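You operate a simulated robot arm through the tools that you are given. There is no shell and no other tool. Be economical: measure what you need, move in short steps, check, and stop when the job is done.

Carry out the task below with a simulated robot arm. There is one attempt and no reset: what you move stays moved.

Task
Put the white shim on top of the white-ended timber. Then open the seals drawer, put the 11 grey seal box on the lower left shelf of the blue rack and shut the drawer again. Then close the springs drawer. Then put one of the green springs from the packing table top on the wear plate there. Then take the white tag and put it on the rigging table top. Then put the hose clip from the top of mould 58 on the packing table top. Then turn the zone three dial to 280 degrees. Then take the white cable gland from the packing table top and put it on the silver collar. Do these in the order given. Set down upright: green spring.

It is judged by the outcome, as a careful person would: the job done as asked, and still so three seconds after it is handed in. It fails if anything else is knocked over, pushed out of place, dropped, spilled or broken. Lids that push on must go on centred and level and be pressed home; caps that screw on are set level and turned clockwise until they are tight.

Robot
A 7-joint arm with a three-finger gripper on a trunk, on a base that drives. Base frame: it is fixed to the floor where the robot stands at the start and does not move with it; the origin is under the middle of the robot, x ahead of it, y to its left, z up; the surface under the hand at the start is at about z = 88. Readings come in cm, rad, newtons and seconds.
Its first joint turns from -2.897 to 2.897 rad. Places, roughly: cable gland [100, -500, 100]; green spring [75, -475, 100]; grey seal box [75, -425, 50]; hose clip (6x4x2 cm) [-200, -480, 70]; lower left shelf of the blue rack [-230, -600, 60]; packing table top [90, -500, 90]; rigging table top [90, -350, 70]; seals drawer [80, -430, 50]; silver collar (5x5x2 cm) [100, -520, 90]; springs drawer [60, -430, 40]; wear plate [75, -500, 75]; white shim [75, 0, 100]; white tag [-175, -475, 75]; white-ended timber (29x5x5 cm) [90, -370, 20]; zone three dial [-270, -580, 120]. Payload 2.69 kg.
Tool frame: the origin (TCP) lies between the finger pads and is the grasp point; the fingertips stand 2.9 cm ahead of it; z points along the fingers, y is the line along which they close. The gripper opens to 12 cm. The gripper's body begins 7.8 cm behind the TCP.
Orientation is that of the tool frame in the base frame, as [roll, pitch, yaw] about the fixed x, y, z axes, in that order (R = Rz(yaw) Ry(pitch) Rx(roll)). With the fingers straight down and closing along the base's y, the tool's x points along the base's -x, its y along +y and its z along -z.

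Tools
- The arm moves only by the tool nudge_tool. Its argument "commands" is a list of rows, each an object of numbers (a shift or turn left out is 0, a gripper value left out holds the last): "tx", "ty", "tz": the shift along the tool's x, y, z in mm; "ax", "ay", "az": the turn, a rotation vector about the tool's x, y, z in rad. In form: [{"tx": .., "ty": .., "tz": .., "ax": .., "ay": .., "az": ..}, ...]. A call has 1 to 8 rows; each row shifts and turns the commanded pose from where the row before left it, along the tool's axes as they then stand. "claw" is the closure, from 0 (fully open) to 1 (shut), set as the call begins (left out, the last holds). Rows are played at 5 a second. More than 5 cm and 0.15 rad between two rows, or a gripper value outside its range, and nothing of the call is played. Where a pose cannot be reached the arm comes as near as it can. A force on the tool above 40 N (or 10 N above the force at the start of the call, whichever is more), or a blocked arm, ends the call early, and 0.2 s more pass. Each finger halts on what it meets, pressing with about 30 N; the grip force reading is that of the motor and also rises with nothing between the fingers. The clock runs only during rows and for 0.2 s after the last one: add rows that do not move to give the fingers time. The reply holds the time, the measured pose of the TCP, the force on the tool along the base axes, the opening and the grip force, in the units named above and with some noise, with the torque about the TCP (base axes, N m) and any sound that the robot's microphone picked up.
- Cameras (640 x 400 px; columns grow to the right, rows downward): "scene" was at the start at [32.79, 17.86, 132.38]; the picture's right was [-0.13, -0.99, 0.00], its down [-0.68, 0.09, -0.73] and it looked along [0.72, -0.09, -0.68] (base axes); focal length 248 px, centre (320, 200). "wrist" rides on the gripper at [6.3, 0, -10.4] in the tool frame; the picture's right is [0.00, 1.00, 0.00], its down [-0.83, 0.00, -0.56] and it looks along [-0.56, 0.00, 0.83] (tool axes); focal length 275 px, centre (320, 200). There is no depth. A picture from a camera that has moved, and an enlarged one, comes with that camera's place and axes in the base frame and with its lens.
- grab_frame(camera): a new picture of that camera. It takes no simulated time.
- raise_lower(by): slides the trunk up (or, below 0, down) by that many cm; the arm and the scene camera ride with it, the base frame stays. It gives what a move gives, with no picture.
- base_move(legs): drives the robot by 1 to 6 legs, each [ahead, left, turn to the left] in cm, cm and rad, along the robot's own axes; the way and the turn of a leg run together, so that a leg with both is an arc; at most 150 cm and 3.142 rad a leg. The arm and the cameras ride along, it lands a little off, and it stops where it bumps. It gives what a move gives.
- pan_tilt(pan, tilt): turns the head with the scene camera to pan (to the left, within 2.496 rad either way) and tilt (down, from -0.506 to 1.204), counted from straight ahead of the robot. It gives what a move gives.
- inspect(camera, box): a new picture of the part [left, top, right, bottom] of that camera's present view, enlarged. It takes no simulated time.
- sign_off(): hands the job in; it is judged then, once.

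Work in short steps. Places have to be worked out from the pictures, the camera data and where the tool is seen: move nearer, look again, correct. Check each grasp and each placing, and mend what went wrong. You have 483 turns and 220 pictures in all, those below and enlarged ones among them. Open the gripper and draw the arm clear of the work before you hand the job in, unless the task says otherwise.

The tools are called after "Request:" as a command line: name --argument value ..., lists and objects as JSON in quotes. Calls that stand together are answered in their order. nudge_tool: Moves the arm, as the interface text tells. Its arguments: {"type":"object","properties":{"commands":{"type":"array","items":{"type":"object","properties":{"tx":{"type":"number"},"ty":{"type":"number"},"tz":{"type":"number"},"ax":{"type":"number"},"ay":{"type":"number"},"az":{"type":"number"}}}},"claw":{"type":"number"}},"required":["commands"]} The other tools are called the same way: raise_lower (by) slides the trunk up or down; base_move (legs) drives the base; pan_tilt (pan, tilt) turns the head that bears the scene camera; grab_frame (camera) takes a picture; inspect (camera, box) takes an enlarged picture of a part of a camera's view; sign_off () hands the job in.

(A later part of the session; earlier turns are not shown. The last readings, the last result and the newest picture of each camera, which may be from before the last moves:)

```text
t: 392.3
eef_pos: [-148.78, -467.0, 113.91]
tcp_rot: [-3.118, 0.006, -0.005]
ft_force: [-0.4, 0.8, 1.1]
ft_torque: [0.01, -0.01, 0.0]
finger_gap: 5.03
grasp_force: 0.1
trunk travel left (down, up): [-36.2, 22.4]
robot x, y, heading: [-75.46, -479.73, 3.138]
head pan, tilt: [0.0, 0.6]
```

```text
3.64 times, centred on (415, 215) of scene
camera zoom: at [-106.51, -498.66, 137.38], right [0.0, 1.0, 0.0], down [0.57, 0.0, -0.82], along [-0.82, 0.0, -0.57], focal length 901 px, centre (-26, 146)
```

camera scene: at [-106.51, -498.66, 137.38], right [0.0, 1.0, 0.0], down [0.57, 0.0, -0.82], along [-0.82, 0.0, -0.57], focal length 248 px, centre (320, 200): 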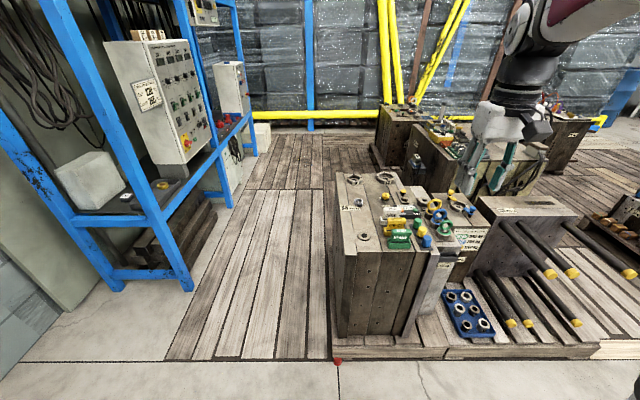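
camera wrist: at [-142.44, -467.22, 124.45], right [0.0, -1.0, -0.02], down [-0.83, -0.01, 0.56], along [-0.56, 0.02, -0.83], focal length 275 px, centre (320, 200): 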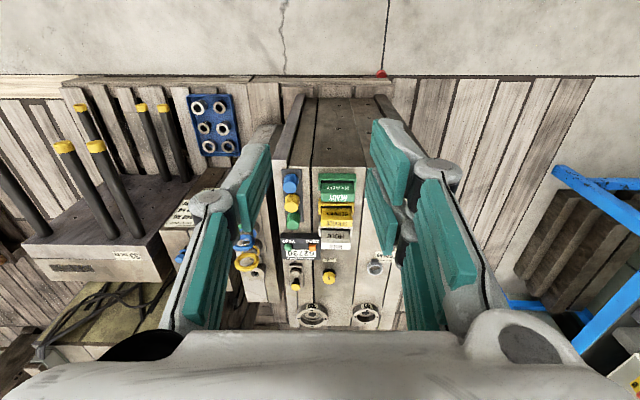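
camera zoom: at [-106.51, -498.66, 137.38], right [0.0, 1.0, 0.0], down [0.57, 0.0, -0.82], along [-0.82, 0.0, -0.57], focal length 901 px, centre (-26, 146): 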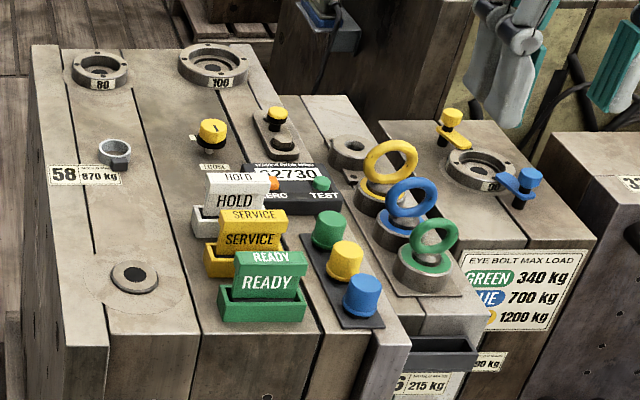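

The white tag is the "HOLD" tag, top at ≈(-188,-469.2,76.5), ~7 cm wide, 2.5 cm thick; the hose clip is the ring on mould 58. I drive 20 cm forward and rotate the tool 90° so the fingers close along x.

Request:
base_move --legs '[[20, 0, 0]]'

Request:
nudge_tool --commands '[{"az": 0.145}, {"az": 0.145}, {"az": 0.145}, {"az": 0.145}, {"az": 0.145}, {"az": 0.145}, {"az": 0.145}, {"az": 0.145}]' --claw 0.6

Request:
nudge_tool --commands '[{"az": 0.145}, {"az": 0.145}, {"az": 0.121, "ax": -0.01}, {"ty": 45}, {"ty": 45}, {"ty": 45}, {"ty": 40}, {"tx": 20}]'

Request:
grab_frame --camera "wrist"

```text
t: 393.9
eef_pos: [-168.64, -466.73, 114.05]
tcp_rot: [-3.119, 0.006, -0.006]
ft_force: [-0.4, -0.1, 0.4]
ft_torque: [-0.03, 0.01, 0.02]
finger_gap: 5.03
grasp_force: 0.1
trunk travel left (down, up): [-36.2, 22.4]
robot x, y, heading: [-94.96, -479.51, 3.141]
head pan, tilt: [0.0, 0.6]
```

```text
t: 395.7
eef_pos: [-168.61, -466.82, 113.99]
tcp_rot: [-3.138, 0.023, -1.167]
ft_force: [0.7, -1.0, 0.3]
ft_torque: [-0.02, 0.02, 0.05]
finger_gap: 4.8
grasp_force: 0.1
trunk travel left (down, up): [-36.2, 22.4]
robot x, y, heading: [-95.0, -479.63, 3.138]
head pan, tilt: [0.0, 0.6]
```

```text
t: 397.5
eef_pos: [-186.11, -468.82, 114.15]
tcp_rot: [3.129, 0.022, -1.579]
ft_force: [0.5, 0.0, -1.3]
ft_torque: [0.0, 0.02, -0.02]
finger_gap: 4.83
grasp_force: 0.1
trunk travel left (down, up): [-36.2, 22.4]
robot x, y, heading: [-94.89, -479.82, 3.136]
head pan, tilt: [0.0, 0.6]
```

```text
66 pictures are left
camera wrist: at [-185.97, -475.27, 124.54], right [-1.0, 0.0, 0.01], down [0.01, 0.82, 0.57], along [-0.01, 0.57, -0.82], focal length 275 px, centre (320, 200)
```

wrist: 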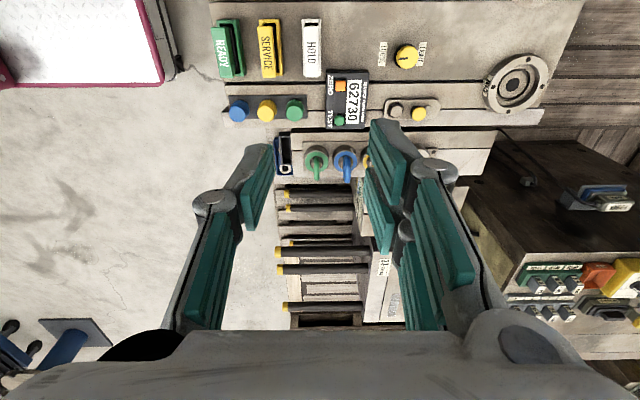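

Updated estimate: tag top ≈(-185.4,-470.4,79). Adjust and descend to z≈92, then look again.

Request:
nudge_tool --commands '[{"ty": -7, "tx": 15, "tz": 30}, {"tz": 45}, {"tz": 45}, {"tz": 45}, {"tz": 45}, {}]'

Request:
grab_frame --camera "wrist"

```text
t: 398.9
eef_pos: [-185.7, -469.98, 93.13]
tcp_rot: [3.125, 0.021, -1.578]
ft_force: [0.7, 1.2, -1.5]
ft_torque: [0.02, -0.01, 0.04]
finger_gap: 4.8
grasp_force: 0.1
trunk travel left (down, up): [-36.2, 22.4]
robot x, y, heading: [-95.24, -479.55, 3.135]
head pan, tilt: [0.0, 0.6]
```

```text
65 pictures are left
camera wrist: at [-185.54, -476.47, 103.35], right [-1.0, 0.0, 0.02], down [0.01, 0.82, 0.57], along [-0.01, 0.57, -0.82], focal length 275 px, centre (320, 200)
```

wrist: 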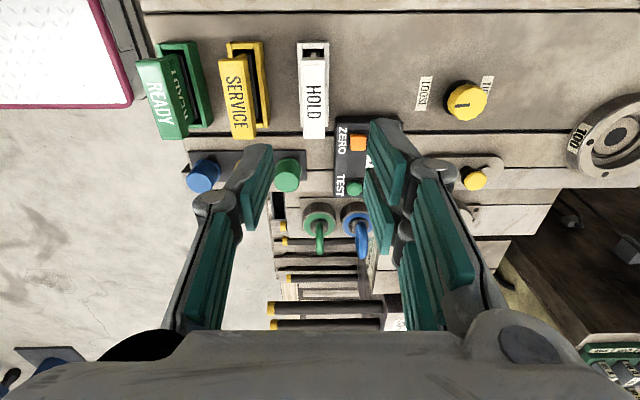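

Tag centred. Descend to TCP z≈78.4 and grip.

Request:
nudge_tool --commands '[{"tz": 40, "ty": -3}, {"tz": 40}, {"tz": 40}, {"tz": 20}, {}]'

Request:
grab_frame --camera "wrist"

```text
t: 400.1
eef_pos: [-185.58, -469.48, 79.06]
tcp_rot: [3.127, 0.021, -1.578]
ft_force: [0.0, 0.4, -0.6]
ft_torque: [-0.03, -0.01, 0.0]
finger_gap: 4.81
grasp_force: 0.1
trunk travel left (down, up): [-36.2, 22.4]
robot x, y, heading: [-94.93, -479.65, 3.14]
head pan, tilt: [0.0, 0.6]
```

```text
64 pictures are left
camera wrist: at [-185.49, -475.98, 89.36], right [-1.0, 0.0, 0.02], down [0.01, 0.82, 0.57], along [-0.01, 0.57, -0.82], focal length 275 px, centre (320, 200)
```

wrist: 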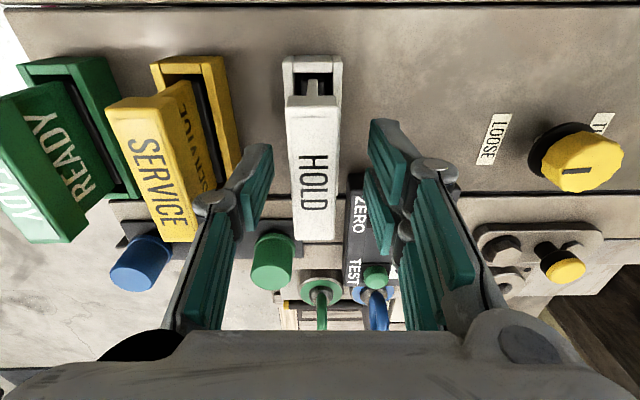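

Request:
nudge_tool --commands '[{"tz": 9, "ty": -3}, {}]'

Request:
nudge_tool --commands '[{}, {}, {}, {"tz": -10}, {"tz": -15}, {"tz": -20}, {"tz": -20}, {}]' --claw 1

Request:
grab_frame --camera "wrist"

```text
t: 400.7
eef_pos: [-185.34, -469.44, 78.18]
tcp_rot: [3.126, 0.022, -1.577]
ft_force: [0.3, -0.1, -0.6]
ft_torque: [-0.02, -0.01, 0.04]
finger_gap: 4.79
grasp_force: 0.0
trunk travel left (down, up): [-36.2, 22.4]
robot x, y, heading: [-95.12, -479.75, 3.14]
head pan, tilt: [0.0, 0.6]
```

```text
t: 402.5
eef_pos: [-185.32, -469.52, 84.83]
tcp_rot: [3.125, 0.024, -1.578]
ft_force: [0.5, 0.4, -0.6]
ft_torque: [0.0, 0.0, 0.0]
finger_gap: 1.83
grasp_force: 30.1
trunk travel left (down, up): [-36.2, 22.4]
robot x, y, heading: [-94.69, -479.98, 3.135]
head pan, tilt: [0.0, 0.6]
```

```text
63 pictures are left
camera wrist: at [-185.17, -476.0, 95.11], right [-1.0, 0.0, 0.02], down [0.01, 0.82, 0.57], along [-0.01, 0.57, -0.82], focal length 275 px, centre (320, 200)
```

wrist: 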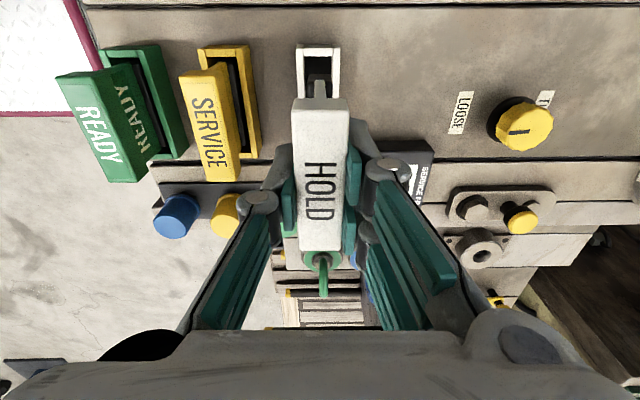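

Tag held and out of its holder. Lift it well clear.

Request:
nudge_tool --commands '[{"tz": -22}, {"tz": -25}, {"tz": -25}, {"tz": -25}, {"tz": -25}, {"tz": -25}, {"tz": -25}, {}]'

Request:
nudge_tool --commands '[{"ty": -18}, {"ty": -24}, {"ty": -24}, {"ty": -24}, {"ty": -24}, {"ty": -24}, {"ty": -24}, {"ty": -20}]'

Request:
pan_tilt --pan 0.1 --tilt 0.6

Request:
grab_frame --camera "scene"

```text
t: 404.3
eef_pos: [-185.03, -469.84, 101.99]
tcp_rot: [3.125, 0.022, -1.578]
ft_force: [-0.3, 0.7, -0.7]
ft_torque: [0.0, 0.01, 0.05]
finger_gap: 1.81
grasp_force: 29.8
trunk travel left (down, up): [-36.2, 22.4]
robot x, y, heading: [-95.25, -479.83, 3.137]
head pan, tilt: [0.0, 0.6]
```

```text
t: 406.1
eef_pos: [-166.8, -469.97, 101.75]
tcp_rot: [3.128, 0.024, -1.579]
ft_force: [-0.2, 0.9, -0.5]
ft_torque: [0.01, -0.05, 0.04]
finger_gap: 1.79
grasp_force: 29.7
trunk travel left (down, up): [-36.2, 22.4]
robot x, y, heading: [-95.14, -479.8, 3.138]
head pan, tilt: [0.0, 0.6]
```

```text
t: 406.7
eef_pos: [-166.77, -470.09, 101.74]
tcp_rot: [3.126, 0.021, -1.579]
ft_force: [0.1, -0.6, 0.0]
ft_torque: [0.03, 0.03, 0.01]
finger_gap: 1.82
grasp_force: 30.2
trunk travel left (down, up): [-36.2, 22.4]
robot x, y, heading: [-94.83, -479.62, 3.137]
head pan, tilt: [0.099, 0.6]
```

```text
62 pictures are left
camera scene: at [-126.41, -499.43, 137.39], right [-0.1, 1.0, 0.0], down [0.56, 0.05, -0.83], along [-0.82, -0.08, -0.56], focal length 248 px, centre (320, 200)
```

scene: 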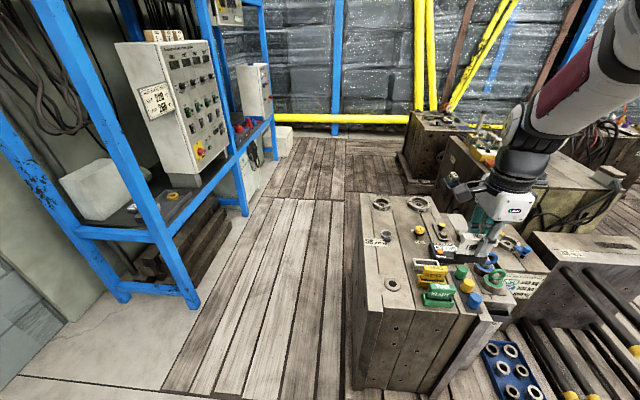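

Now back off, turn round and go to the rigging table (y≈-330).

Request:
base_move --legs '[[-25, 0, 0], [0, 0, -1.568], [0, 0, -1.568], [0, 148, 0]]'

Request:
pan_tilt --pan 0.0 --tilt 0.6

Request:
grab_frame --camera "scene"

```text
t: 423.1
eef_pos: [-0.97, -339.8, 101.75]
tcp_rot: [3.124, 0.023, 1.592]
ft_force: [0.4, 1.1, -1.2]
ft_torque: [0.0, 0.03, -0.01]
finger_gap: 1.82
grasp_force: 29.7
trunk travel left (down, up): [-36.2, 22.4]
robot x, y, heading: [-73.04, -332.25, 0.025]
head pan, tilt: [0.099, 0.6]
```

```text
t: 423.7
eef_pos: [-0.98, -339.71, 101.71]
tcp_rot: [3.126, 0.022, 1.593]
ft_force: [0.7, -0.4, -0.1]
ft_torque: [0.03, -0.02, 0.01]
finger_gap: 1.79
grasp_force: 30.1
trunk travel left (down, up): [-36.2, 22.4]
robot x, y, heading: [-73.07, -332.52, 0.024]
head pan, tilt: [0.0, 0.6]
```

```text
61 pictures are left
camera scene: at [-41.96, -312.54, 137.39], right [0.03, -1.0, 0.0], down [-0.56, -0.01, -0.83], along [0.82, 0.02, -0.56], focal length 248 px, centre (320, 200)
```

scene: 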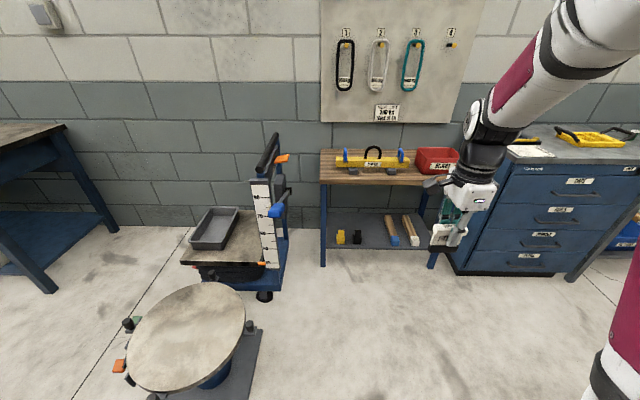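

Drive forward 63 cm to the table.

Request:
base_move --legs '[[0, 0, -0.024], [63, 2, 0]]'

Request:
nudge_tool --commands '[{"tx": 18}, {"tx": 24}, {"tx": 24}, {"tx": 24}, {"tx": 24}, {"tx": 24}, {"tx": 24}, {"tx": 24}]'

Request:
grab_frame --camera "wrist"

```text
t: 427.6
eef_pos: [61.27, -338.11, 101.71]
tcp_rot: [3.127, 0.022, 1.581]
ft_force: [-0.7, 0.6, -0.6]
ft_torque: [0.06, -0.03, 0.02]
finger_gap: 1.79
grasp_force: 29.9
trunk travel left (down, up): [-36.2, 22.4]
robot x, y, heading: [-10.72, -329.72, 0.018]
head pan, tilt: [0.0, 0.6]
```

```text
t: 429.4
eef_pos: [60.88, -319.48, 101.2]
tcp_rot: [3.128, 0.023, 1.581]
ft_force: [-0.8, -1.0, 0.0]
ft_torque: [0.0, 0.02, -0.04]
finger_gap: 1.78
grasp_force: 29.8
trunk travel left (down, up): [-36.2, 22.4]
robot x, y, heading: [-10.5, -329.84, 0.015]
head pan, tilt: [0.0, 0.6]
```

```text
60 pictures are left
camera wrist: at [60.69, -312.94, 111.67], right [1.0, 0.02, 0.01], down [0.0, -0.82, 0.57], along [0.02, -0.57, -0.82], focal length 275 px, centre (320, 200)
```

wrist: 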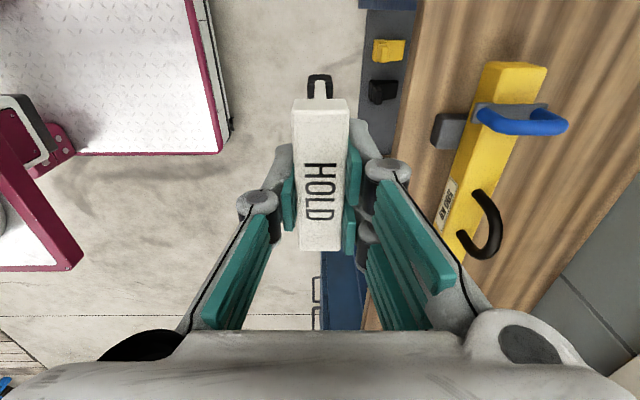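

Let me see the tag's underside shape from the scene camera before placing.

Request:
inspect --camera "scene" --box '[270, 130, 430, 240]'

```text
3.64 times, centred on (350, 185) of scene
camera zoom: at [20.58, -310.46, 137.39], right [0.01, -1.0, 0.0], down [-0.56, -0.01, -0.83], along [0.82, 0.01, -0.56], focal length 901 px, centre (211, 254)
```

zoom: 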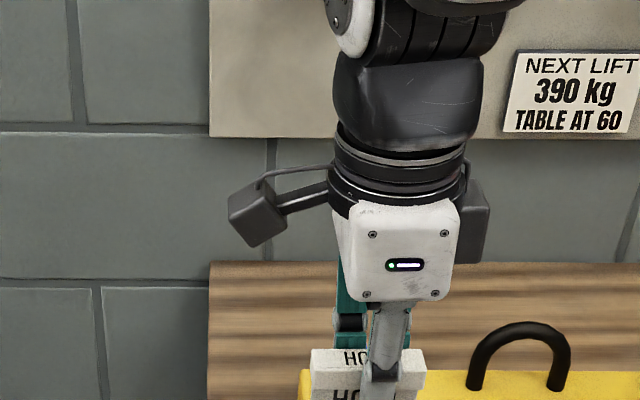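

Request:
inspect --camera "scene" --box '[300, 210, 440, 310]'

```text
4.00 times, centred on (370, 260) of scene
camera zoom: at [20.58, -310.46, 137.39], right [0.01, -1.0, 0.0], down [-0.56, -0.01, -0.83], along [0.82, 0.01, -0.56], focal length 991 px, centre (120, -40)
```

zoom: 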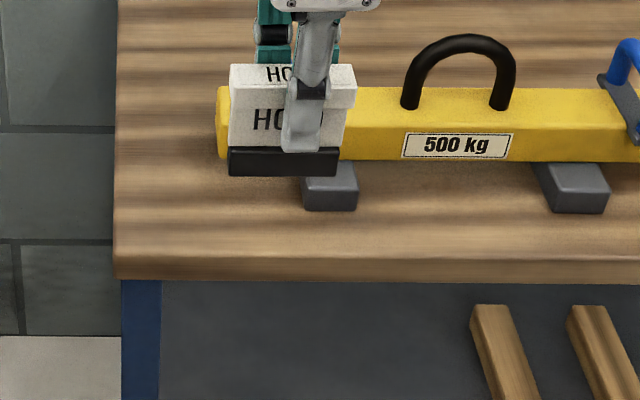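

The tag has a flat base (≈5.6 cm below TCP). Target spot: (83,-313) left of the yellow bar. Move there at height.

Request:
nudge_tool --commands '[{"tx": 18, "ty": 14}, {"tx": 18, "ty": 18}, {"tx": 18, "ty": 18}, {"tx": 12, "ty": 22}, {"ty": 24}, {"ty": 24}, {"ty": 24}, {"ty": 24}]'

Request:
nudge_tool --commands '[{"ty": 24}, {"ty": 24}, {"ty": 10, "tz": 10}, {"tz": 24}, {"tz": 24}, {"tz": 24}, {"tz": 20}, {}]'

Request:
grab_frame --camera "wrist"

Request:
inspect --camera "scene" --box '[280, 180, 420, 290]'

```text
t: 431.2
eef_pos: [77.67, -312.95, 101.43]
tcp_rot: [3.126, 0.024, 1.582]
ft_force: [0.1, -0.1, -0.1]
ft_torque: [0.0, -0.01, -0.02]
finger_gap: 1.78
grasp_force: 30.1
trunk travel left (down, up): [-36.2, 22.4]
robot x, y, heading: [-10.72, -329.56, 0.018]
head pan, tilt: [0.0, 0.6]
```

```text
t: 433.0
eef_pos: [83.74, -313.03, 91.26]
tcp_rot: [3.126, 0.022, 1.58]
ft_force: [-0.1, -0.1, -0.1]
ft_torque: [-0.01, -0.03, -0.02]
finger_gap: 1.82
grasp_force: 29.8
trunk travel left (down, up): [-36.2, 22.4]
robot x, y, heading: [-10.56, -329.62, 0.011]
head pan, tilt: [0.0, 0.6]
```

```text
57 pictures are left
camera wrist: at [83.48, -306.38, 101.65], right [1.0, 0.02, 0.01], down [0.0, -0.82, 0.57], along [0.02, -0.57, -0.82], focal length 275 px, centre (320, 200)
```

wrist: 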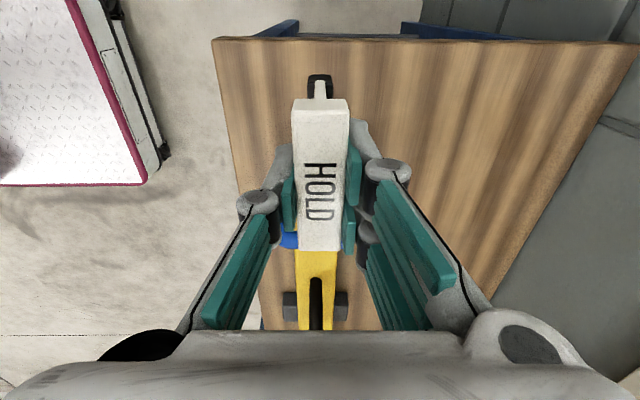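

```text
3.64 times, centred on (350, 235) of scene
camera zoom: at [20.58, -310.44, 137.39], right [0.01, -1.0, 0.0], down [-0.56, -0.01, -0.83], along [0.82, 0.01, -0.56], focal length 901 px, centre (211, 73)
```

zoom: 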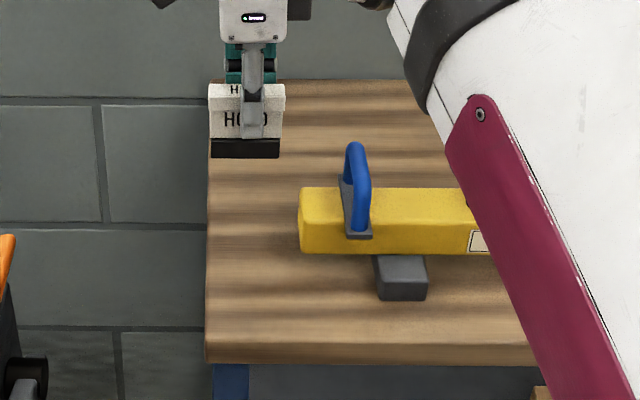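

The table's left edge is y≈-310, bar end ≈-318.9; I shift 1 cm right and lower.

Request:
nudge_tool --commands '[{"tx": -9, "tz": 20}, {"tz": 25}, {"tz": 25}, {"tz": 25}, {"tz": 20}, {"tz": 10}, {}]'

Request:
inspect --camera "scene" --box '[280, 180, 420, 290]'

```text
t: 434.6
eef_pos: [83.97, -314.02, 78.74]
tcp_rot: [3.127, 0.022, 1.581]
ft_force: [0.3, 0.1, -0.1]
ft_torque: [-0.01, -0.01, 0.02]
finger_gap: 1.79
grasp_force: 30.2
trunk travel left (down, up): [-36.2, 22.4]
robot x, y, heading: [-10.38, -330.29, 0.011]
head pan, tilt: [0.0, 0.6]
```

```text
3.64 times, centred on (350, 235) of scene
camera zoom: at [20.58, -310.44, 137.39], right [0.01, -1.0, 0.0], down [-0.56, -0.01, -0.83], along [0.82, 0.01, -0.56], focal length 901 px, centre (211, 73)
```

zoom: 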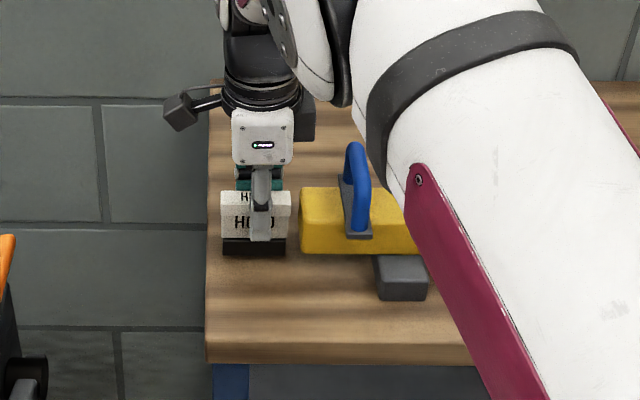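

Clear on both sides. Lower until contact.

Request:
nudge_tool --commands '[{"tz": 5}, {"tz": 3}, {}]'

Request:
nudge_tool --commands '[{"tz": 3}, {}]'

```text
t: 435.4
eef_pos: [83.81, -313.98, 78.13]
tcp_rot: [3.123, 0.024, 1.58]
ft_force: [0.2, -1.0, 9.4]
ft_torque: [-0.01, 0.13, 0.02]
finger_gap: 1.76
grasp_force: 29.6
trunk travel left (down, up): [-36.2, 22.4]
robot x, y, heading: [-10.48, -329.89, 0.018]
head pan, tilt: [0.0, 0.6]
```

```text
t: 436.0
eef_pos: [83.89, -314.02, 78.08]
tcp_rot: [3.12, 0.023, 1.58]
ft_force: [-0.6, -2.3, 28.8]
ft_torque: [-0.02, 0.12, -0.03]
finger_gap: 1.81
grasp_force: 30.4
trunk travel left (down, up): [-36.2, 22.4]
robot x, y, heading: [-10.66, -330.02, 0.017]
head pan, tilt: [0.0, 0.6]
```

Contact. Ease off, release, and lift straight up.

Request:
nudge_tool --commands '[{"tz": -3}, {}, {}, {}]' --claw 0.65

Request:
nudge_tool --commands '[{"tz": -20}, {"tz": -40}, {"tz": -45}, {"tz": -45}, {"tz": -45}, {}]'

Request:
inspect --camera "scene" --box '[260, 160, 440, 290]'

```text
t: 437.0
eef_pos: [83.91, -314.02, 78.06]
tcp_rot: [3.128, 0.022, 1.581]
ft_force: [0.2, 0.3, -0.5]
ft_torque: [0.0, 0.0, 0.0]
finger_gap: 4.21
grasp_force: 0.0
trunk travel left (down, up): [-36.2, 22.4]
robot x, y, heading: [-10.52, -329.95, 0.016]
head pan, tilt: [0.0, 0.6]
```

```text
t: 438.4
eef_pos: [83.58, -313.66, 97.75]
tcp_rot: [3.128, 0.023, 1.581]
ft_force: [1.6, 0.1, 0.0]
ft_torque: [-0.03, 0.04, 0.0]
finger_gap: 4.19
grasp_force: 0.0
trunk travel left (down, up): [-36.2, 22.4]
robot x, y, heading: [-10.85, -329.94, 0.013]
head pan, tilt: [0.0, 0.6]
```

```text
3.08 times, centred on (350, 225) of scene
camera zoom: at [20.58, -310.44, 137.38], right [0.01, -1.0, 0.0], down [-0.56, -0.01, -0.83], along [0.82, 0.01, -0.57], focal length 762 px, centre (228, 123)
```

zoom: 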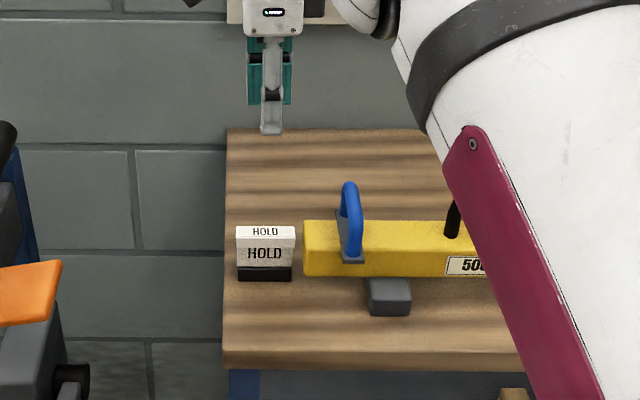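

The HOLD tag stands on the table. Next the hose clip: retract, back off, turn to the moulds.

Request:
nudge_tool --commands '[{"tz": -40}, {"ty": -45}, {"ty": -45}, {"ty": -45}, {"ty": -45}, {"ty": -45}, {"tx": -45}, {"tx": -45}]'

Request:
base_move --legs '[[-62, 0, -0.015], [0, -149, 0], [0, 0, -1.568], [0, 0, -1.568]]'

```text
t: 440.2
eef_pos: [60.85, -322.85, 101.31]
tcp_rot: [3.126, 0.022, 1.584]
ft_force: [0.5, 0.3, -0.7]
ft_torque: [-0.06, -0.04, -0.01]
finger_gap: 4.18
grasp_force: 0.2
trunk travel left (down, up): [-36.2, 22.4]
robot x, y, heading: [-10.99, -330.11, 0.019]
head pan, tilt: [0.0, 0.6]
```

```text
t: 458.2
eef_pos: [-148.43, -486.35, 101.41]
tcp_rot: [3.124, 0.023, -1.557]
ft_force: [-0.8, -0.1, 0.1]
ft_torque: [0.02, 0.01, -0.01]
finger_gap: 4.19
grasp_force: 0.1
trunk travel left (down, up): [-36.2, 22.4]
robot x, y, heading: [-76.46, -478.99, -3.127]
head pan, tilt: [0.0, 0.6]
```

Request:
base_move --legs '[[31, 0, -0.015]]'

Request:
nudge_tool --commands '[{"ty": 45}, {"ty": 45}, {"ty": 45}, {"ty": 40}, {}]' --claw 0.4

Request:
grab_frame --camera "wrist"

Request:
pan_tilt --pan 0.0 --tilt 0.75

Request:
inspect --camera "scene" --box '[320, 110, 480, 220]'

```text
t: 460.3
eef_pos: [-180.11, -485.09, 101.37]
tcp_rot: [3.125, 0.024, -1.575]
ft_force: [0.3, 0.0, 0.4]
ft_torque: [-0.02, 0.0, 0.06]
finger_gap: 4.22
grasp_force: 0.0
trunk travel left (down, up): [-36.2, 22.4]
robot x, y, heading: [-108.46, -479.18, 3.137]
head pan, tilt: [0.0, 0.6]
```

```text
t: 461.5
eef_pos: [-197.74, -484.9, 101.43]
tcp_rot: [3.128, 0.023, -1.576]
ft_force: [-0.7, 0.0, 0.7]
ft_torque: [0.04, 0.02, -0.01]
finger_gap: 7.18
grasp_force: 0.2
trunk travel left (down, up): [-36.2, 22.4]
robot x, y, heading: [-108.3, -479.69, 3.14]
head pan, tilt: [0.0, 0.6]
```

```text
53 pictures are left
camera wrist: at [-197.61, -491.43, 111.8], right [-1.0, 0.0, 0.01], down [0.01, 0.82, 0.57], along [-0.01, 0.57, -0.82], focal length 275 px, centre (320, 200)
```

wrist: 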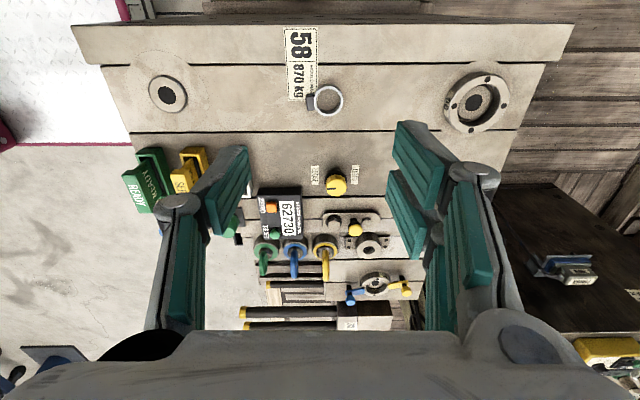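

```text
t: 462.2
eef_pos: [-197.76, -484.91, 101.57]
tcp_rot: [3.127, 0.023, -1.576]
ft_force: [0.0, -0.1, -0.1]
ft_torque: [-0.01, -0.02, 0.0]
finger_gap: 7.18
grasp_force: 0.0
trunk travel left (down, up): [-36.2, 22.4]
robot x, y, heading: [-108.42, -479.59, 3.144]
head pan, tilt: [0.0, 0.75]
```

```text
3.64 times, centred on (400, 165) of scene
camera zoom: at [-139.16, -498.39, 136.1], right [0.0, 1.0, 0.0], down [0.68, 0.0, -0.73], along [-0.73, 0.0, -0.68], focal length 901 px, centre (29, 327)
```

zoom: 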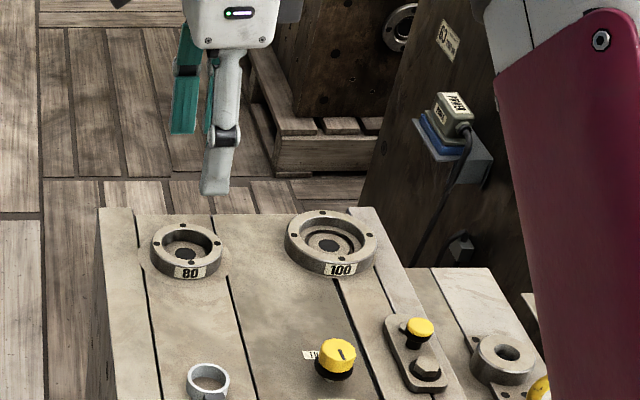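

Clip ring centre ≈(-199.1,-480.9), lug on the +x side. I rotate back so the fingers close along y, and position above it.

Request:
nudge_tool --commands '[{"az": -0.145}, {"az": -0.145}, {"az": -0.145}, {"az": -0.145}, {"az": -0.145}, {"az": -0.145}, {"az": -0.145}, {"az": -0.145}]' --claw 0.45

Request:
nudge_tool --commands '[{"az": -0.145}, {"az": -0.145}, {"az": -0.121}, {"tx": -15, "ty": -35}, {"tz": 40}, {"tz": 40}, {"tz": 40}, {}]'

Request:
grab_frame --camera "wrist"

```text
t: 464.0
eef_pos: [-197.65, -485.13, 101.58]
tcp_rot: [-3.128, 0.023, -0.413]
ft_force: [0.3, 0.4, 0.0]
ft_torque: [0.02, -0.01, -0.02]
finger_gap: 6.6
grasp_force: 0.1
trunk travel left (down, up): [-36.2, 22.4]
robot x, y, heading: [-108.05, -479.44, 3.141]
head pan, tilt: [0.0, 0.75]
```

```text
t: 465.8
eef_pos: [-199.32, -480.98, 89.57]
tcp_rot: [-3.119, 0.018, -0.005]
ft_force: [0.7, 0.8, 0.4]
ft_torque: [-0.02, 0.03, -0.01]
finger_gap: 6.61
grasp_force: 0.2
trunk travel left (down, up): [-36.2, 22.4]
robot x, y, heading: [-108.16, -479.51, 3.14]
head pan, tilt: [0.0, 0.75]
```

```text
51 pictures are left
camera wrist: at [-192.99, -481.19, 100.0], right [0.0, -1.0, -0.02], down [-0.82, -0.01, 0.57], along [-0.57, 0.02, -0.82], focal length 275 px, centre (320, 200)
```

wrist: 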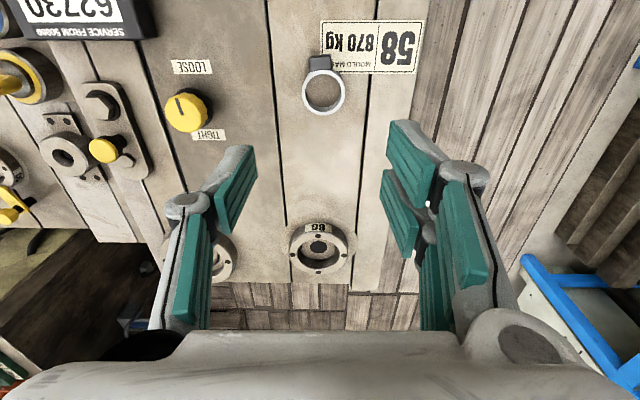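

Centred. Descend with force monitoring and grip.

Request:
nudge_tool --commands '[{"tz": 40}, {"tz": 40}, {"tz": 40}, {"tz": 20}, {}]'

Request:
grab_frame --camera "wrist"

```text
t: 467.0
eef_pos: [-199.64, -480.77, 75.57]
tcp_rot: [-3.118, 0.015, -0.005]
ft_force: [-0.2, 0.6, 0.4]
ft_torque: [0.03, -0.01, -0.04]
finger_gap: 6.58
grasp_force: 0.1
trunk travel left (down, up): [-36.2, 22.4]
robot x, y, heading: [-108.27, -479.41, 3.145]
head pan, tilt: [0.0, 0.75]
```

```text
50 pictures are left
camera wrist: at [-193.1, -481.0, 85.9], right [0.0, -1.0, -0.02], down [-0.82, -0.01, 0.57], along [-0.57, 0.02, -0.82], focal length 275 px, centre (320, 200)
```

wrist: 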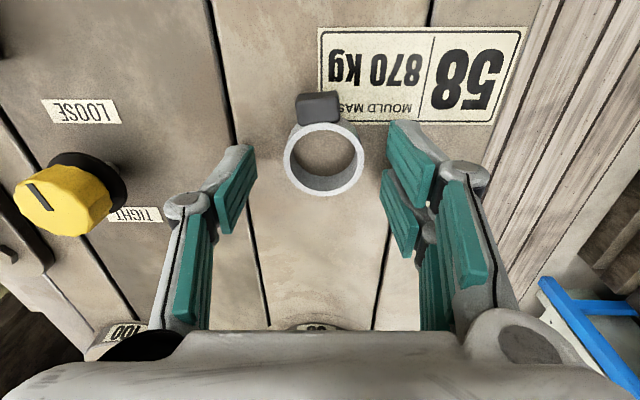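

Request:
nudge_tool --commands '[{"tz": 7, "tx": 3}, {}]'

Request:
nudge_tool --commands '[{}, {}, {}, {"tz": -10}, {"tz": -20}, {"tz": -25}, {"tz": -25}, {}]' --claw 1

Request:
grab_frame --camera "wrist"

```text
t: 467.6
eef_pos: [-199.25, -480.77, 74.83]
tcp_rot: [-3.117, 0.017, -0.006]
ft_force: [-0.8, 0.0, -0.8]
ft_torque: [0.03, 0.03, 0.01]
finger_gap: 6.59
grasp_force: 0.0
trunk travel left (down, up): [-36.2, 22.4]
robot x, y, heading: [-108.33, -479.68, 3.141]
head pan, tilt: [0.0, 0.75]
```

```text
t: 469.4
eef_pos: [-199.03, -480.91, 82.93]
tcp_rot: [-3.12, 0.014, -0.005]
ft_force: [0.1, -0.2, -0.3]
ft_torque: [0.02, -0.01, -0.03]
finger_gap: 3.75
grasp_force: 29.8
trunk travel left (down, up): [-36.2, 22.4]
robot x, y, heading: [-108.16, -479.58, 3.142]
head pan, tilt: [0.0, 0.75]
```

```text
49 pictures are left
camera wrist: at [-192.68, -481.06, 93.33], right [0.0, -1.0, -0.02], down [-0.82, -0.01, 0.57], along [-0.57, 0.02, -0.82], focal length 275 px, centre (320, 200)
```

wrist: 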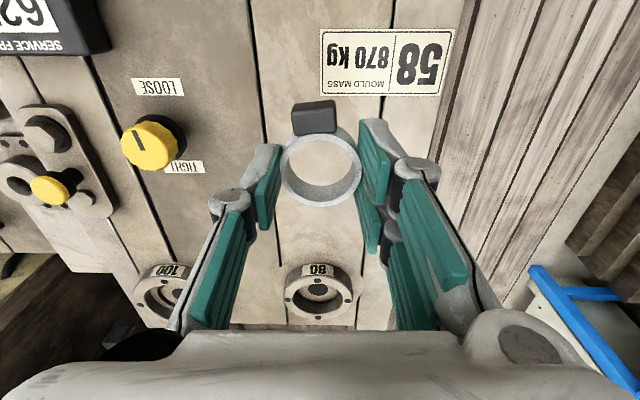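

Held. Lift, retract, then drive back to the packing table.

Request:
nudge_tool --commands '[{"tz": -22}, {"tz": -25}, {"tz": -25}, {"tz": -25}, {"tz": -25}, {"tz": -25}, {"tz": -25}, {"tz": -25}]'

Request:
nudge_tool --commands '[{"tx": 20, "tz": -20}, {"tx": 24, "tz": -20}, {"tx": 25, "tz": -20}, {"tx": 25, "tz": -20}, {"tx": 25}, {"tx": 25}, {"tx": 25}, {"tx": 20}]'

Request:
base_move --legs '[[-35, 0, 0], [0, 0, -1.571], [0, 0, -1.571]]'

```text
t: 471.2
eef_pos: [-198.75, -481.62, 102.62]
tcp_rot: [-3.119, 0.013, -0.006]
ft_force: [0.3, 0.4, -1.2]
ft_torque: [-0.03, 0.01, 0.01]
finger_gap: 3.74
grasp_force: 30.1
trunk travel left (down, up): [-36.2, 22.4]
robot x, y, heading: [-108.38, -479.41, 3.139]
head pan, tilt: [0.0, 0.75]
```

```text
t: 473.0
eef_pos: [-179.75, -481.99, 110.42]
tcp_rot: [-3.119, 0.016, -0.006]
ft_force: [-0.4, -0.9, -0.1]
ft_torque: [0.03, -0.02, 0.0]
finger_gap: 3.74
grasp_force: 30.1
trunk travel left (down, up): [-36.2, 22.4]
robot x, y, heading: [-108.2, -479.41, 3.139]
head pan, tilt: [0.0, 0.75]
```

```text
t: 483.0
eef_pos: [-1.72, -480.16, 110.42]
tcp_rot: [-3.12, 0.016, 3.089]
ft_force: [0.4, 0.0, -1.1]
ft_torque: [-0.03, 0.03, 0.0]
finger_gap: 3.73
grasp_force: 29.9
trunk travel left (down, up): [-36.2, 22.4]
robot x, y, heading: [-73.21, -479.59, -0.051]
head pan, tilt: [0.0, 0.75]
```

Request:
base_move --legs '[[0, 0, 0.051], [63, 2, 0]]'

Request:
pan_tilt --pan -0.3 --tilt 0.75

Request:
grab_frame --camera "wrist"

Request:
inspect --camera "scene" --box '[220, 90, 480, 250]'

```text
t: 487.0
eef_pos: [62.0, -473.33, 110.44]
tcp_rot: [-3.119, 0.016, -3.13]
ft_force: [-0.9, 0.1, 0.2]
ft_torque: [-0.01, -0.01, -0.02]
finger_gap: 3.75
grasp_force: 30.1
trunk travel left (down, up): [-36.2, 22.4]
robot x, y, heading: [-9.03, -477.0, 0.011]
head pan, tilt: [0.0, 0.75]
```

```text
t: 487.8
eef_pos: [61.98, -473.34, 110.57]
tcp_rot: [-3.118, 0.016, -3.131]
ft_force: [-0.1, -0.1, 0.5]
ft_torque: [0.02, 0.04, -0.01]
finger_gap: 3.75
grasp_force: 29.3
trunk travel left (down, up): [-36.2, 22.4]
robot x, y, heading: [-9.55, -477.01, 0.012]
head pan, tilt: [-0.3, 0.75]
```

```text
48 pictures are left
camera wrist: at [55.5, -473.19, 120.87], right [-0.01, 1.0, -0.02], down [0.82, 0.02, 0.57], along [0.57, -0.01, -0.82], focal length 275 px, centre (320, 200)
```

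wrist: 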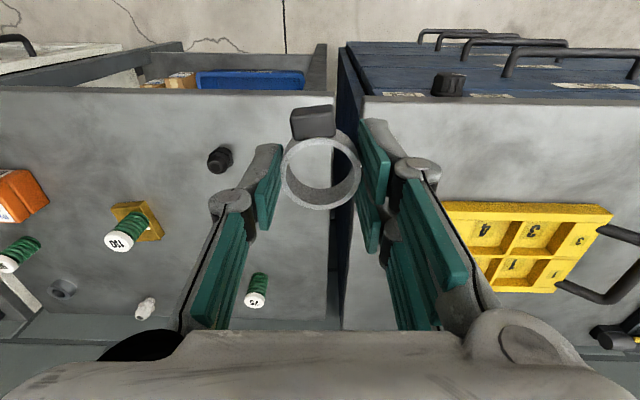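

```text
2.46 times, centred on (350, 170) of scene
camera zoom: at [21.06, -460.07, 136.1], right [-0.28, -0.96, 0.0], down [-0.65, 0.19, -0.73], along [0.7, -0.21, -0.68], focal length 610 px, centre (246, 274)
```

zoom: 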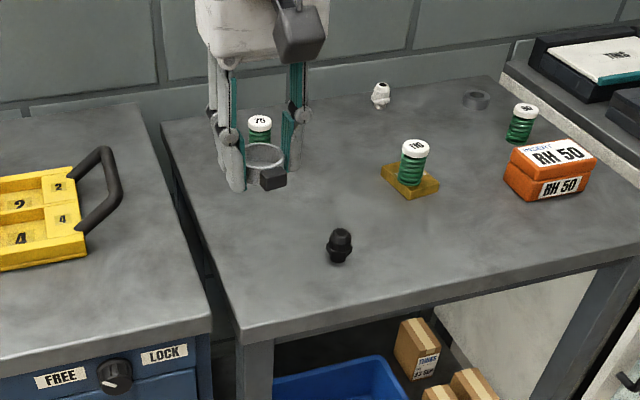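

Target spot (81.5,-478.5), free. Move there slowly and lower.

Request:
nudge_tool --commands '[{"tx": -16, "ty": -10}, {"tx": -22, "ty": -12}, {"tx": -24, "ty": -10}, {"tx": -24, "ty": -10}, {"tx": -24, "ty": -10}, {"tx": -26}, {"tx": -26}, {"tx": -26}]'

Request:
nudge_tool --commands '[{"tz": 20}, {"tz": 28}, {"tz": 30}, {"tz": 30}, {"tz": 30}, {"tz": 30}, {"tz": 20}, {}]'

Request:
inspect --camera "scene" --box '[250, 110, 410, 210]'

```text
t: 489.6
eef_pos: [80.93, -478.56, 110.95]
tcp_rot: [-3.119, 0.015, -3.131]
ft_force: [-0.4, 0.0, 0.5]
ft_torque: [-0.02, -0.03, 0.0]
finger_gap: 3.76
grasp_force: 30.4
trunk travel left (down, up): [-36.2, 22.4]
robot x, y, heading: [-9.38, -477.47, 0.012]
head pan, tilt: [-0.3, 0.75]
```

```text
t: 491.4
eef_pos: [81.05, -478.69, 91.98]
tcp_rot: [-3.117, 0.015, -3.131]
ft_force: [0.3, -0.4, -1.0]
ft_torque: [0.02, 0.03, 0.01]
finger_gap: 3.75
grasp_force: 30.1
trunk travel left (down, up): [-36.2, 22.4]
robot x, y, heading: [-9.42, -476.81, 0.01]
head pan, tilt: [-0.3, 0.75]
```

```text
4.00 times, centred on (330, 160) of scene
camera zoom: at [21.06, -460.08, 136.1], right [-0.28, -0.96, 0.0], down [-0.65, 0.19, -0.73], along [0.7, -0.21, -0.68], focal length 991 px, centre (280, 360)
```

zoom: 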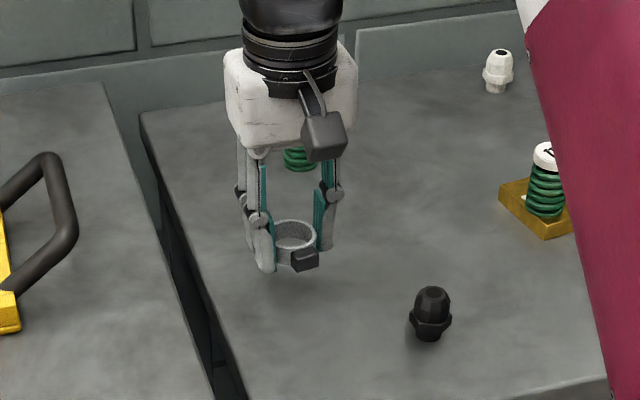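

Well over free table. Lower to contact and release.

Request:
nudge_tool --commands '[{"tz": 12}, {"tz": 7}, {"tz": 4}, {}]'

Request:
nudge_tool --commands '[{"tz": 3}, {}]'

```text
t: 492.4
eef_pos: [81.14, -478.87, 89.75]
tcp_rot: [-3.119, 0.017, -3.13]
ft_force: [0.0, 0.6, -0.1]
ft_torque: [-0.03, 0.0, -0.03]
finger_gap: 3.72
grasp_force: 30.3
trunk travel left (down, up): [-36.2, 22.4]
robot x, y, heading: [-9.3, -477.23, 0.014]
head pan, tilt: [-0.3, 0.75]
```

```text
t: 493.0
eef_pos: [81.17, -478.88, 89.53]
tcp_rot: [-3.119, 0.015, -3.13]
ft_force: [-0.7, 0.3, 0.0]
ft_torque: [0.01, 0.0, 0.03]
finger_gap: 3.73
grasp_force: 30.2
trunk travel left (down, up): [-36.2, 22.4]
robot x, y, heading: [-9.46, -477.14, 0.014]
head pan, tilt: [-0.3, 0.75]
```

Request:
nudge_tool --commands '[{"tz": 3}, {}]'

Request:
nudge_tool --commands '[{"tz": 2}, {}]'

```text
t: 493.6
eef_pos: [81.12, -478.9, 89.21]
tcp_rot: [-3.119, 0.016, -3.132]
ft_force: [0.1, 0.0, -0.5]
ft_torque: [0.04, 0.0, 0.02]
finger_gap: 3.75
grasp_force: 29.2
trunk travel left (down, up): [-36.2, 22.4]
robot x, y, heading: [-9.53, -476.97, 0.014]
head pan, tilt: [-0.3, 0.75]
```

```text
t: 494.2
eef_pos: [81.16, -478.89, 88.93]
tcp_rot: [-3.119, 0.018, -3.131]
ft_force: [0.1, 0.6, -0.6]
ft_torque: [0.03, -0.03, 0.02]
finger_gap: 3.75
grasp_force: 30.2
trunk travel left (down, up): [-36.2, 22.4]
robot x, y, heading: [-9.6, -477.16, 0.011]
head pan, tilt: [-0.3, 0.75]
```

Request:
nudge_tool --commands '[{"tz": 3}, {}]'

Request:
nudge_tool --commands '[{"tz": 3}, {}]'

```text
t: 494.8
eef_pos: [81.12, -479.05, 88.81]
tcp_rot: [-3.119, 0.019, -3.131]
ft_force: [-1.5, 0.3, 23.2]
ft_torque: [0.37, 0.28, 0.02]
finger_gap: 3.76
grasp_force: 29.7
trunk travel left (down, up): [-36.2, 22.4]
robot x, y, heading: [-9.62, -476.89, 0.008]
head pan, tilt: [-0.3, 0.75]
```

```text
t: 495.2
eef_pos: [81.27, -478.88, 88.96]
tcp_rot: [-3.118, 0.023, -3.131]
ft_force: [-7.0, 0.2, 14.7]
ft_torque: [0.29, 0.44, 0.13]
finger_gap: 3.72
grasp_force: 30.4
trunk travel left (down, up): [-36.2, 22.4]
robot x, y, heading: [-9.58, -477.07, 0.014]
head pan, tilt: [-0.3, 0.75]
stopped in row 2: the force on the tool passed its limit at 44 N (the readings are from after the stop); the commanded pose is now the measured one
```

Contact. Release and lift.

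Request:
nudge_tool --commands '[{"tz": -2}, {}, {}]' --claw 0.5

Request:
nudge_tool --commands '[{"tz": -20}, {"tz": -45}, {"tz": -45}, {"tz": -45}, {"tz": -45}, {}]'

Request:
grab_frame --camera "wrist"

```text
t: 496.0
eef_pos: [81.27, -478.76, 89.07]
tcp_rot: [-3.119, 0.021, -3.131]
ft_force: [-0.2, 0.0, -0.4]
ft_torque: [0.0, 0.05, -0.06]
finger_gap: 6.03
grasp_force: 0.0
trunk travel left (down, up): [-36.2, 22.4]
robot x, y, heading: [-9.22, -476.76, 0.011]
head pan, tilt: [-0.3, 0.75]
```

```text
t: 497.4
eef_pos: [80.8, -478.52, 109.1]
tcp_rot: [-3.118, 0.02, -3.131]
ft_force: [-0.9, -0.8, -0.1]
ft_torque: [0.01, 0.02, 0.01]
finger_gap: 6.0
grasp_force: 0.0
trunk travel left (down, up): [-36.2, 22.4]
robot x, y, heading: [-9.38, -477.02, 0.01]
head pan, tilt: [-0.3, 0.75]
```

```text
45 pictures are left
camera wrist: at [74.26, -478.32, 119.31], right [-0.01, 1.0, -0.02], down [0.82, 0.02, 0.57], along [0.57, -0.01, -0.82], focal length 275 px, centre (320, 200)
```

wrist: 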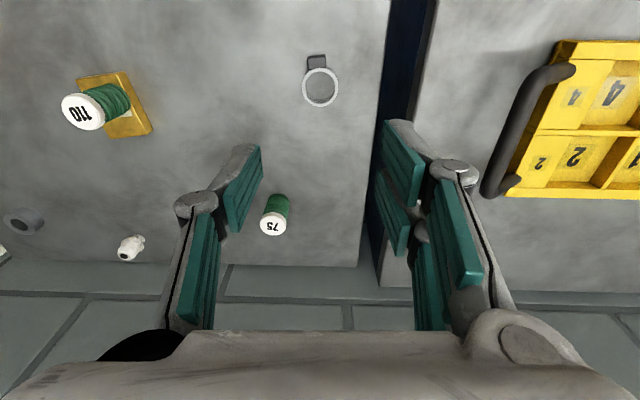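

The clip lies on the table. Next the dial: retract the arm, back off, swing it to the right as before.

Request:
nudge_tool --commands '[{"tz": -45}, {"tx": 45}, {"tx": 45}, {"tx": 45}, {"tx": 45}, {"tx": 30}, {}]' --claw 0.6

Request:
base_move --legs '[[-68, 0, -0.01], [0, -41, 0]]'

Request:
nudge_tool --commands '[{"ty": -48, "az": 0.14}, {"ty": -48, "az": 0.14}, {"ty": -48, "az": 0.14}, {"ty": -48, "az": 0.14}, {"ty": -48, "az": 0.14}, {"ty": -48, "az": 0.14}, {"ty": -48, "az": 0.14}, {"ty": -48, "az": 0.14}]'

Request:
nudge_tool --commands '[{"ty": -48, "az": 0.14}, {"ty": -48, "az": 0.14}, {"ty": -48, "az": 0.14}, {}]'

```text
t: 499.0
eef_pos: [59.78, -478.64, 112.85]
tcp_rot: [-3.119, 0.021, -3.13]
ft_force: [-0.5, 0.5, 0.0]
ft_torque: [-0.01, 0.0, 0.03]
finger_gap: 4.78
grasp_force: 0.0
trunk travel left (down, up): [-36.2, 22.4]
robot x, y, heading: [-9.55, -477.31, 0.009]
head pan, tilt: [-0.3, 0.75]
```

```text
t: 504.8
eef_pos: [-7.5, -520.41, 112.96]
tcp_rot: [-3.12, 0.021, 3.14]
ft_force: [-0.3, 0.2, -0.7]
ft_torque: [0.0, -0.03, 0.01]
finger_gap: 4.81
grasp_force: 0.0
trunk travel left (down, up): [-36.2, 22.4]
robot x, y, heading: [-76.52, -518.19, 0.002]
head pan, tilt: [-0.3, 0.75]
```

```text
t: 506.6
eef_pos: [-24.59, -552.3, 113.27]
tcp_rot: [3.132, 0.029, 2.02]
ft_force: [0.6, 0.4, -0.2]
ft_torque: [-0.01, 0.04, 0.02]
finger_gap: 4.78
grasp_force: 0.1
trunk travel left (down, up): [-36.2, 22.4]
robot x, y, heading: [-76.64, -517.67, -0.001]
head pan, tilt: [-0.3, 0.75]
```

```text
t: 507.6
eef_pos: [-38.42, -556.68, 113.19]
tcp_rot: [3.12, 0.022, 1.6]
ft_force: [-0.6, -0.9, -0.5]
ft_torque: [-0.01, 0.02, -0.02]
finger_gap: 4.81
grasp_force: 0.1
trunk travel left (down, up): [-36.2, 22.4]
robot x, y, heading: [-77.05, -518.0, -0.001]
head pan, tilt: [-0.3, 0.75]
```

Now reverse into the aisle to x≈-300 and look at the panel.

Request:
base_move --legs '[[-112, 0, 0], [-112, 0, 0]]'

Request:
pan_tilt --pan -1.6 --tilt 0.35

Request:
grab_frame --camera "scene"

```text
t: 510.9
eef_pos: [-89.79, -561.85, 113.23]
tcp_rot: [3.119, 0.023, 1.537]
ft_force: [-0.3, 0.1, 0.0]
ft_torque: [0.0, 0.0, -0.05]
finger_gap: 4.79
grasp_force: 0.0
trunk travel left (down, up): [-36.2, 22.4]
robot x, y, heading: [-125.31, -520.92, -0.061]
head pan, tilt: [-0.3, 0.75]
stopped in leg 1: the robot was blocked; the commanded pose is now the measured one
```

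```text
t: 512.4
eef_pos: [-89.69, -561.92, 113.12]
tcp_rot: [3.12, 0.023, 1.536]
ft_force: [-0.6, -0.5, 0.2]
ft_torque: [0.02, 0.0, 0.02]
finger_gap: 4.81
grasp_force: 0.1
trunk travel left (down, up): [-36.2, 22.4]
robot x, y, heading: [-125.49, -521.0, -0.062]
head pan, tilt: [-1.6, 0.351]
```

```text
44 pictures are left
camera scene: at [-102.43, -512.56, 139.66], right [-1.0, 0.09, 0.0], down [0.03, 0.34, -0.94], along [-0.09, -0.94, -0.34], focal length 248 px, centre (320, 200)
```

scene: 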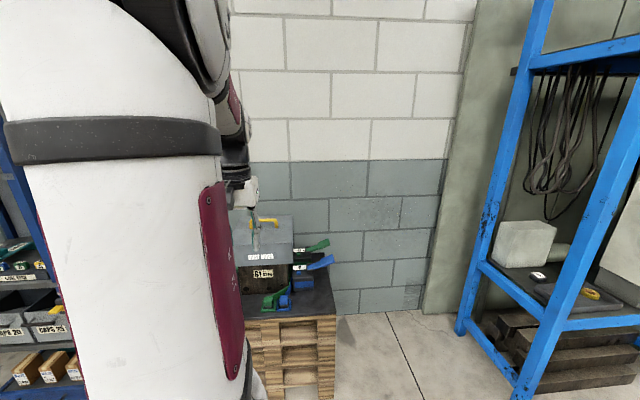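

The rear corner touched the mould pallet. I pull forward, shift to y≈-531, straighten and try again.

Request:
base_move --legs '[[14, 0, 0.062], [0, -11, 0]]'

Request:
base_move --legs '[[-95, 0, 0]]'

```text
t: 514.5
eef_pos: [-73.65, -571.13, 113.15]
tcp_rot: [3.121, 0.024, 1.595]
ft_force: [-0.6, 0.0, -0.4]
ft_torque: [0.02, 0.04, 0.02]
finger_gap: 4.78
grasp_force: 0.0
trunk travel left (down, up): [-36.2, 22.4]
robot x, y, heading: [-111.61, -532.42, -0.006]
head pan, tilt: [-1.6, 0.351]
```

```text
t: 519.4
eef_pos: [-167.17, -570.57, 113.22]
tcp_rot: [3.121, 0.022, 1.59]
ft_force: [-0.3, -0.2, -0.9]
ft_torque: [0.01, 0.01, 0.01]
finger_gap: 4.8
grasp_force: 0.1
trunk travel left (down, up): [-36.2, 22.4]
robot x, y, heading: [-204.92, -531.61, -0.009]
head pan, tilt: [-1.6, 0.351]
```

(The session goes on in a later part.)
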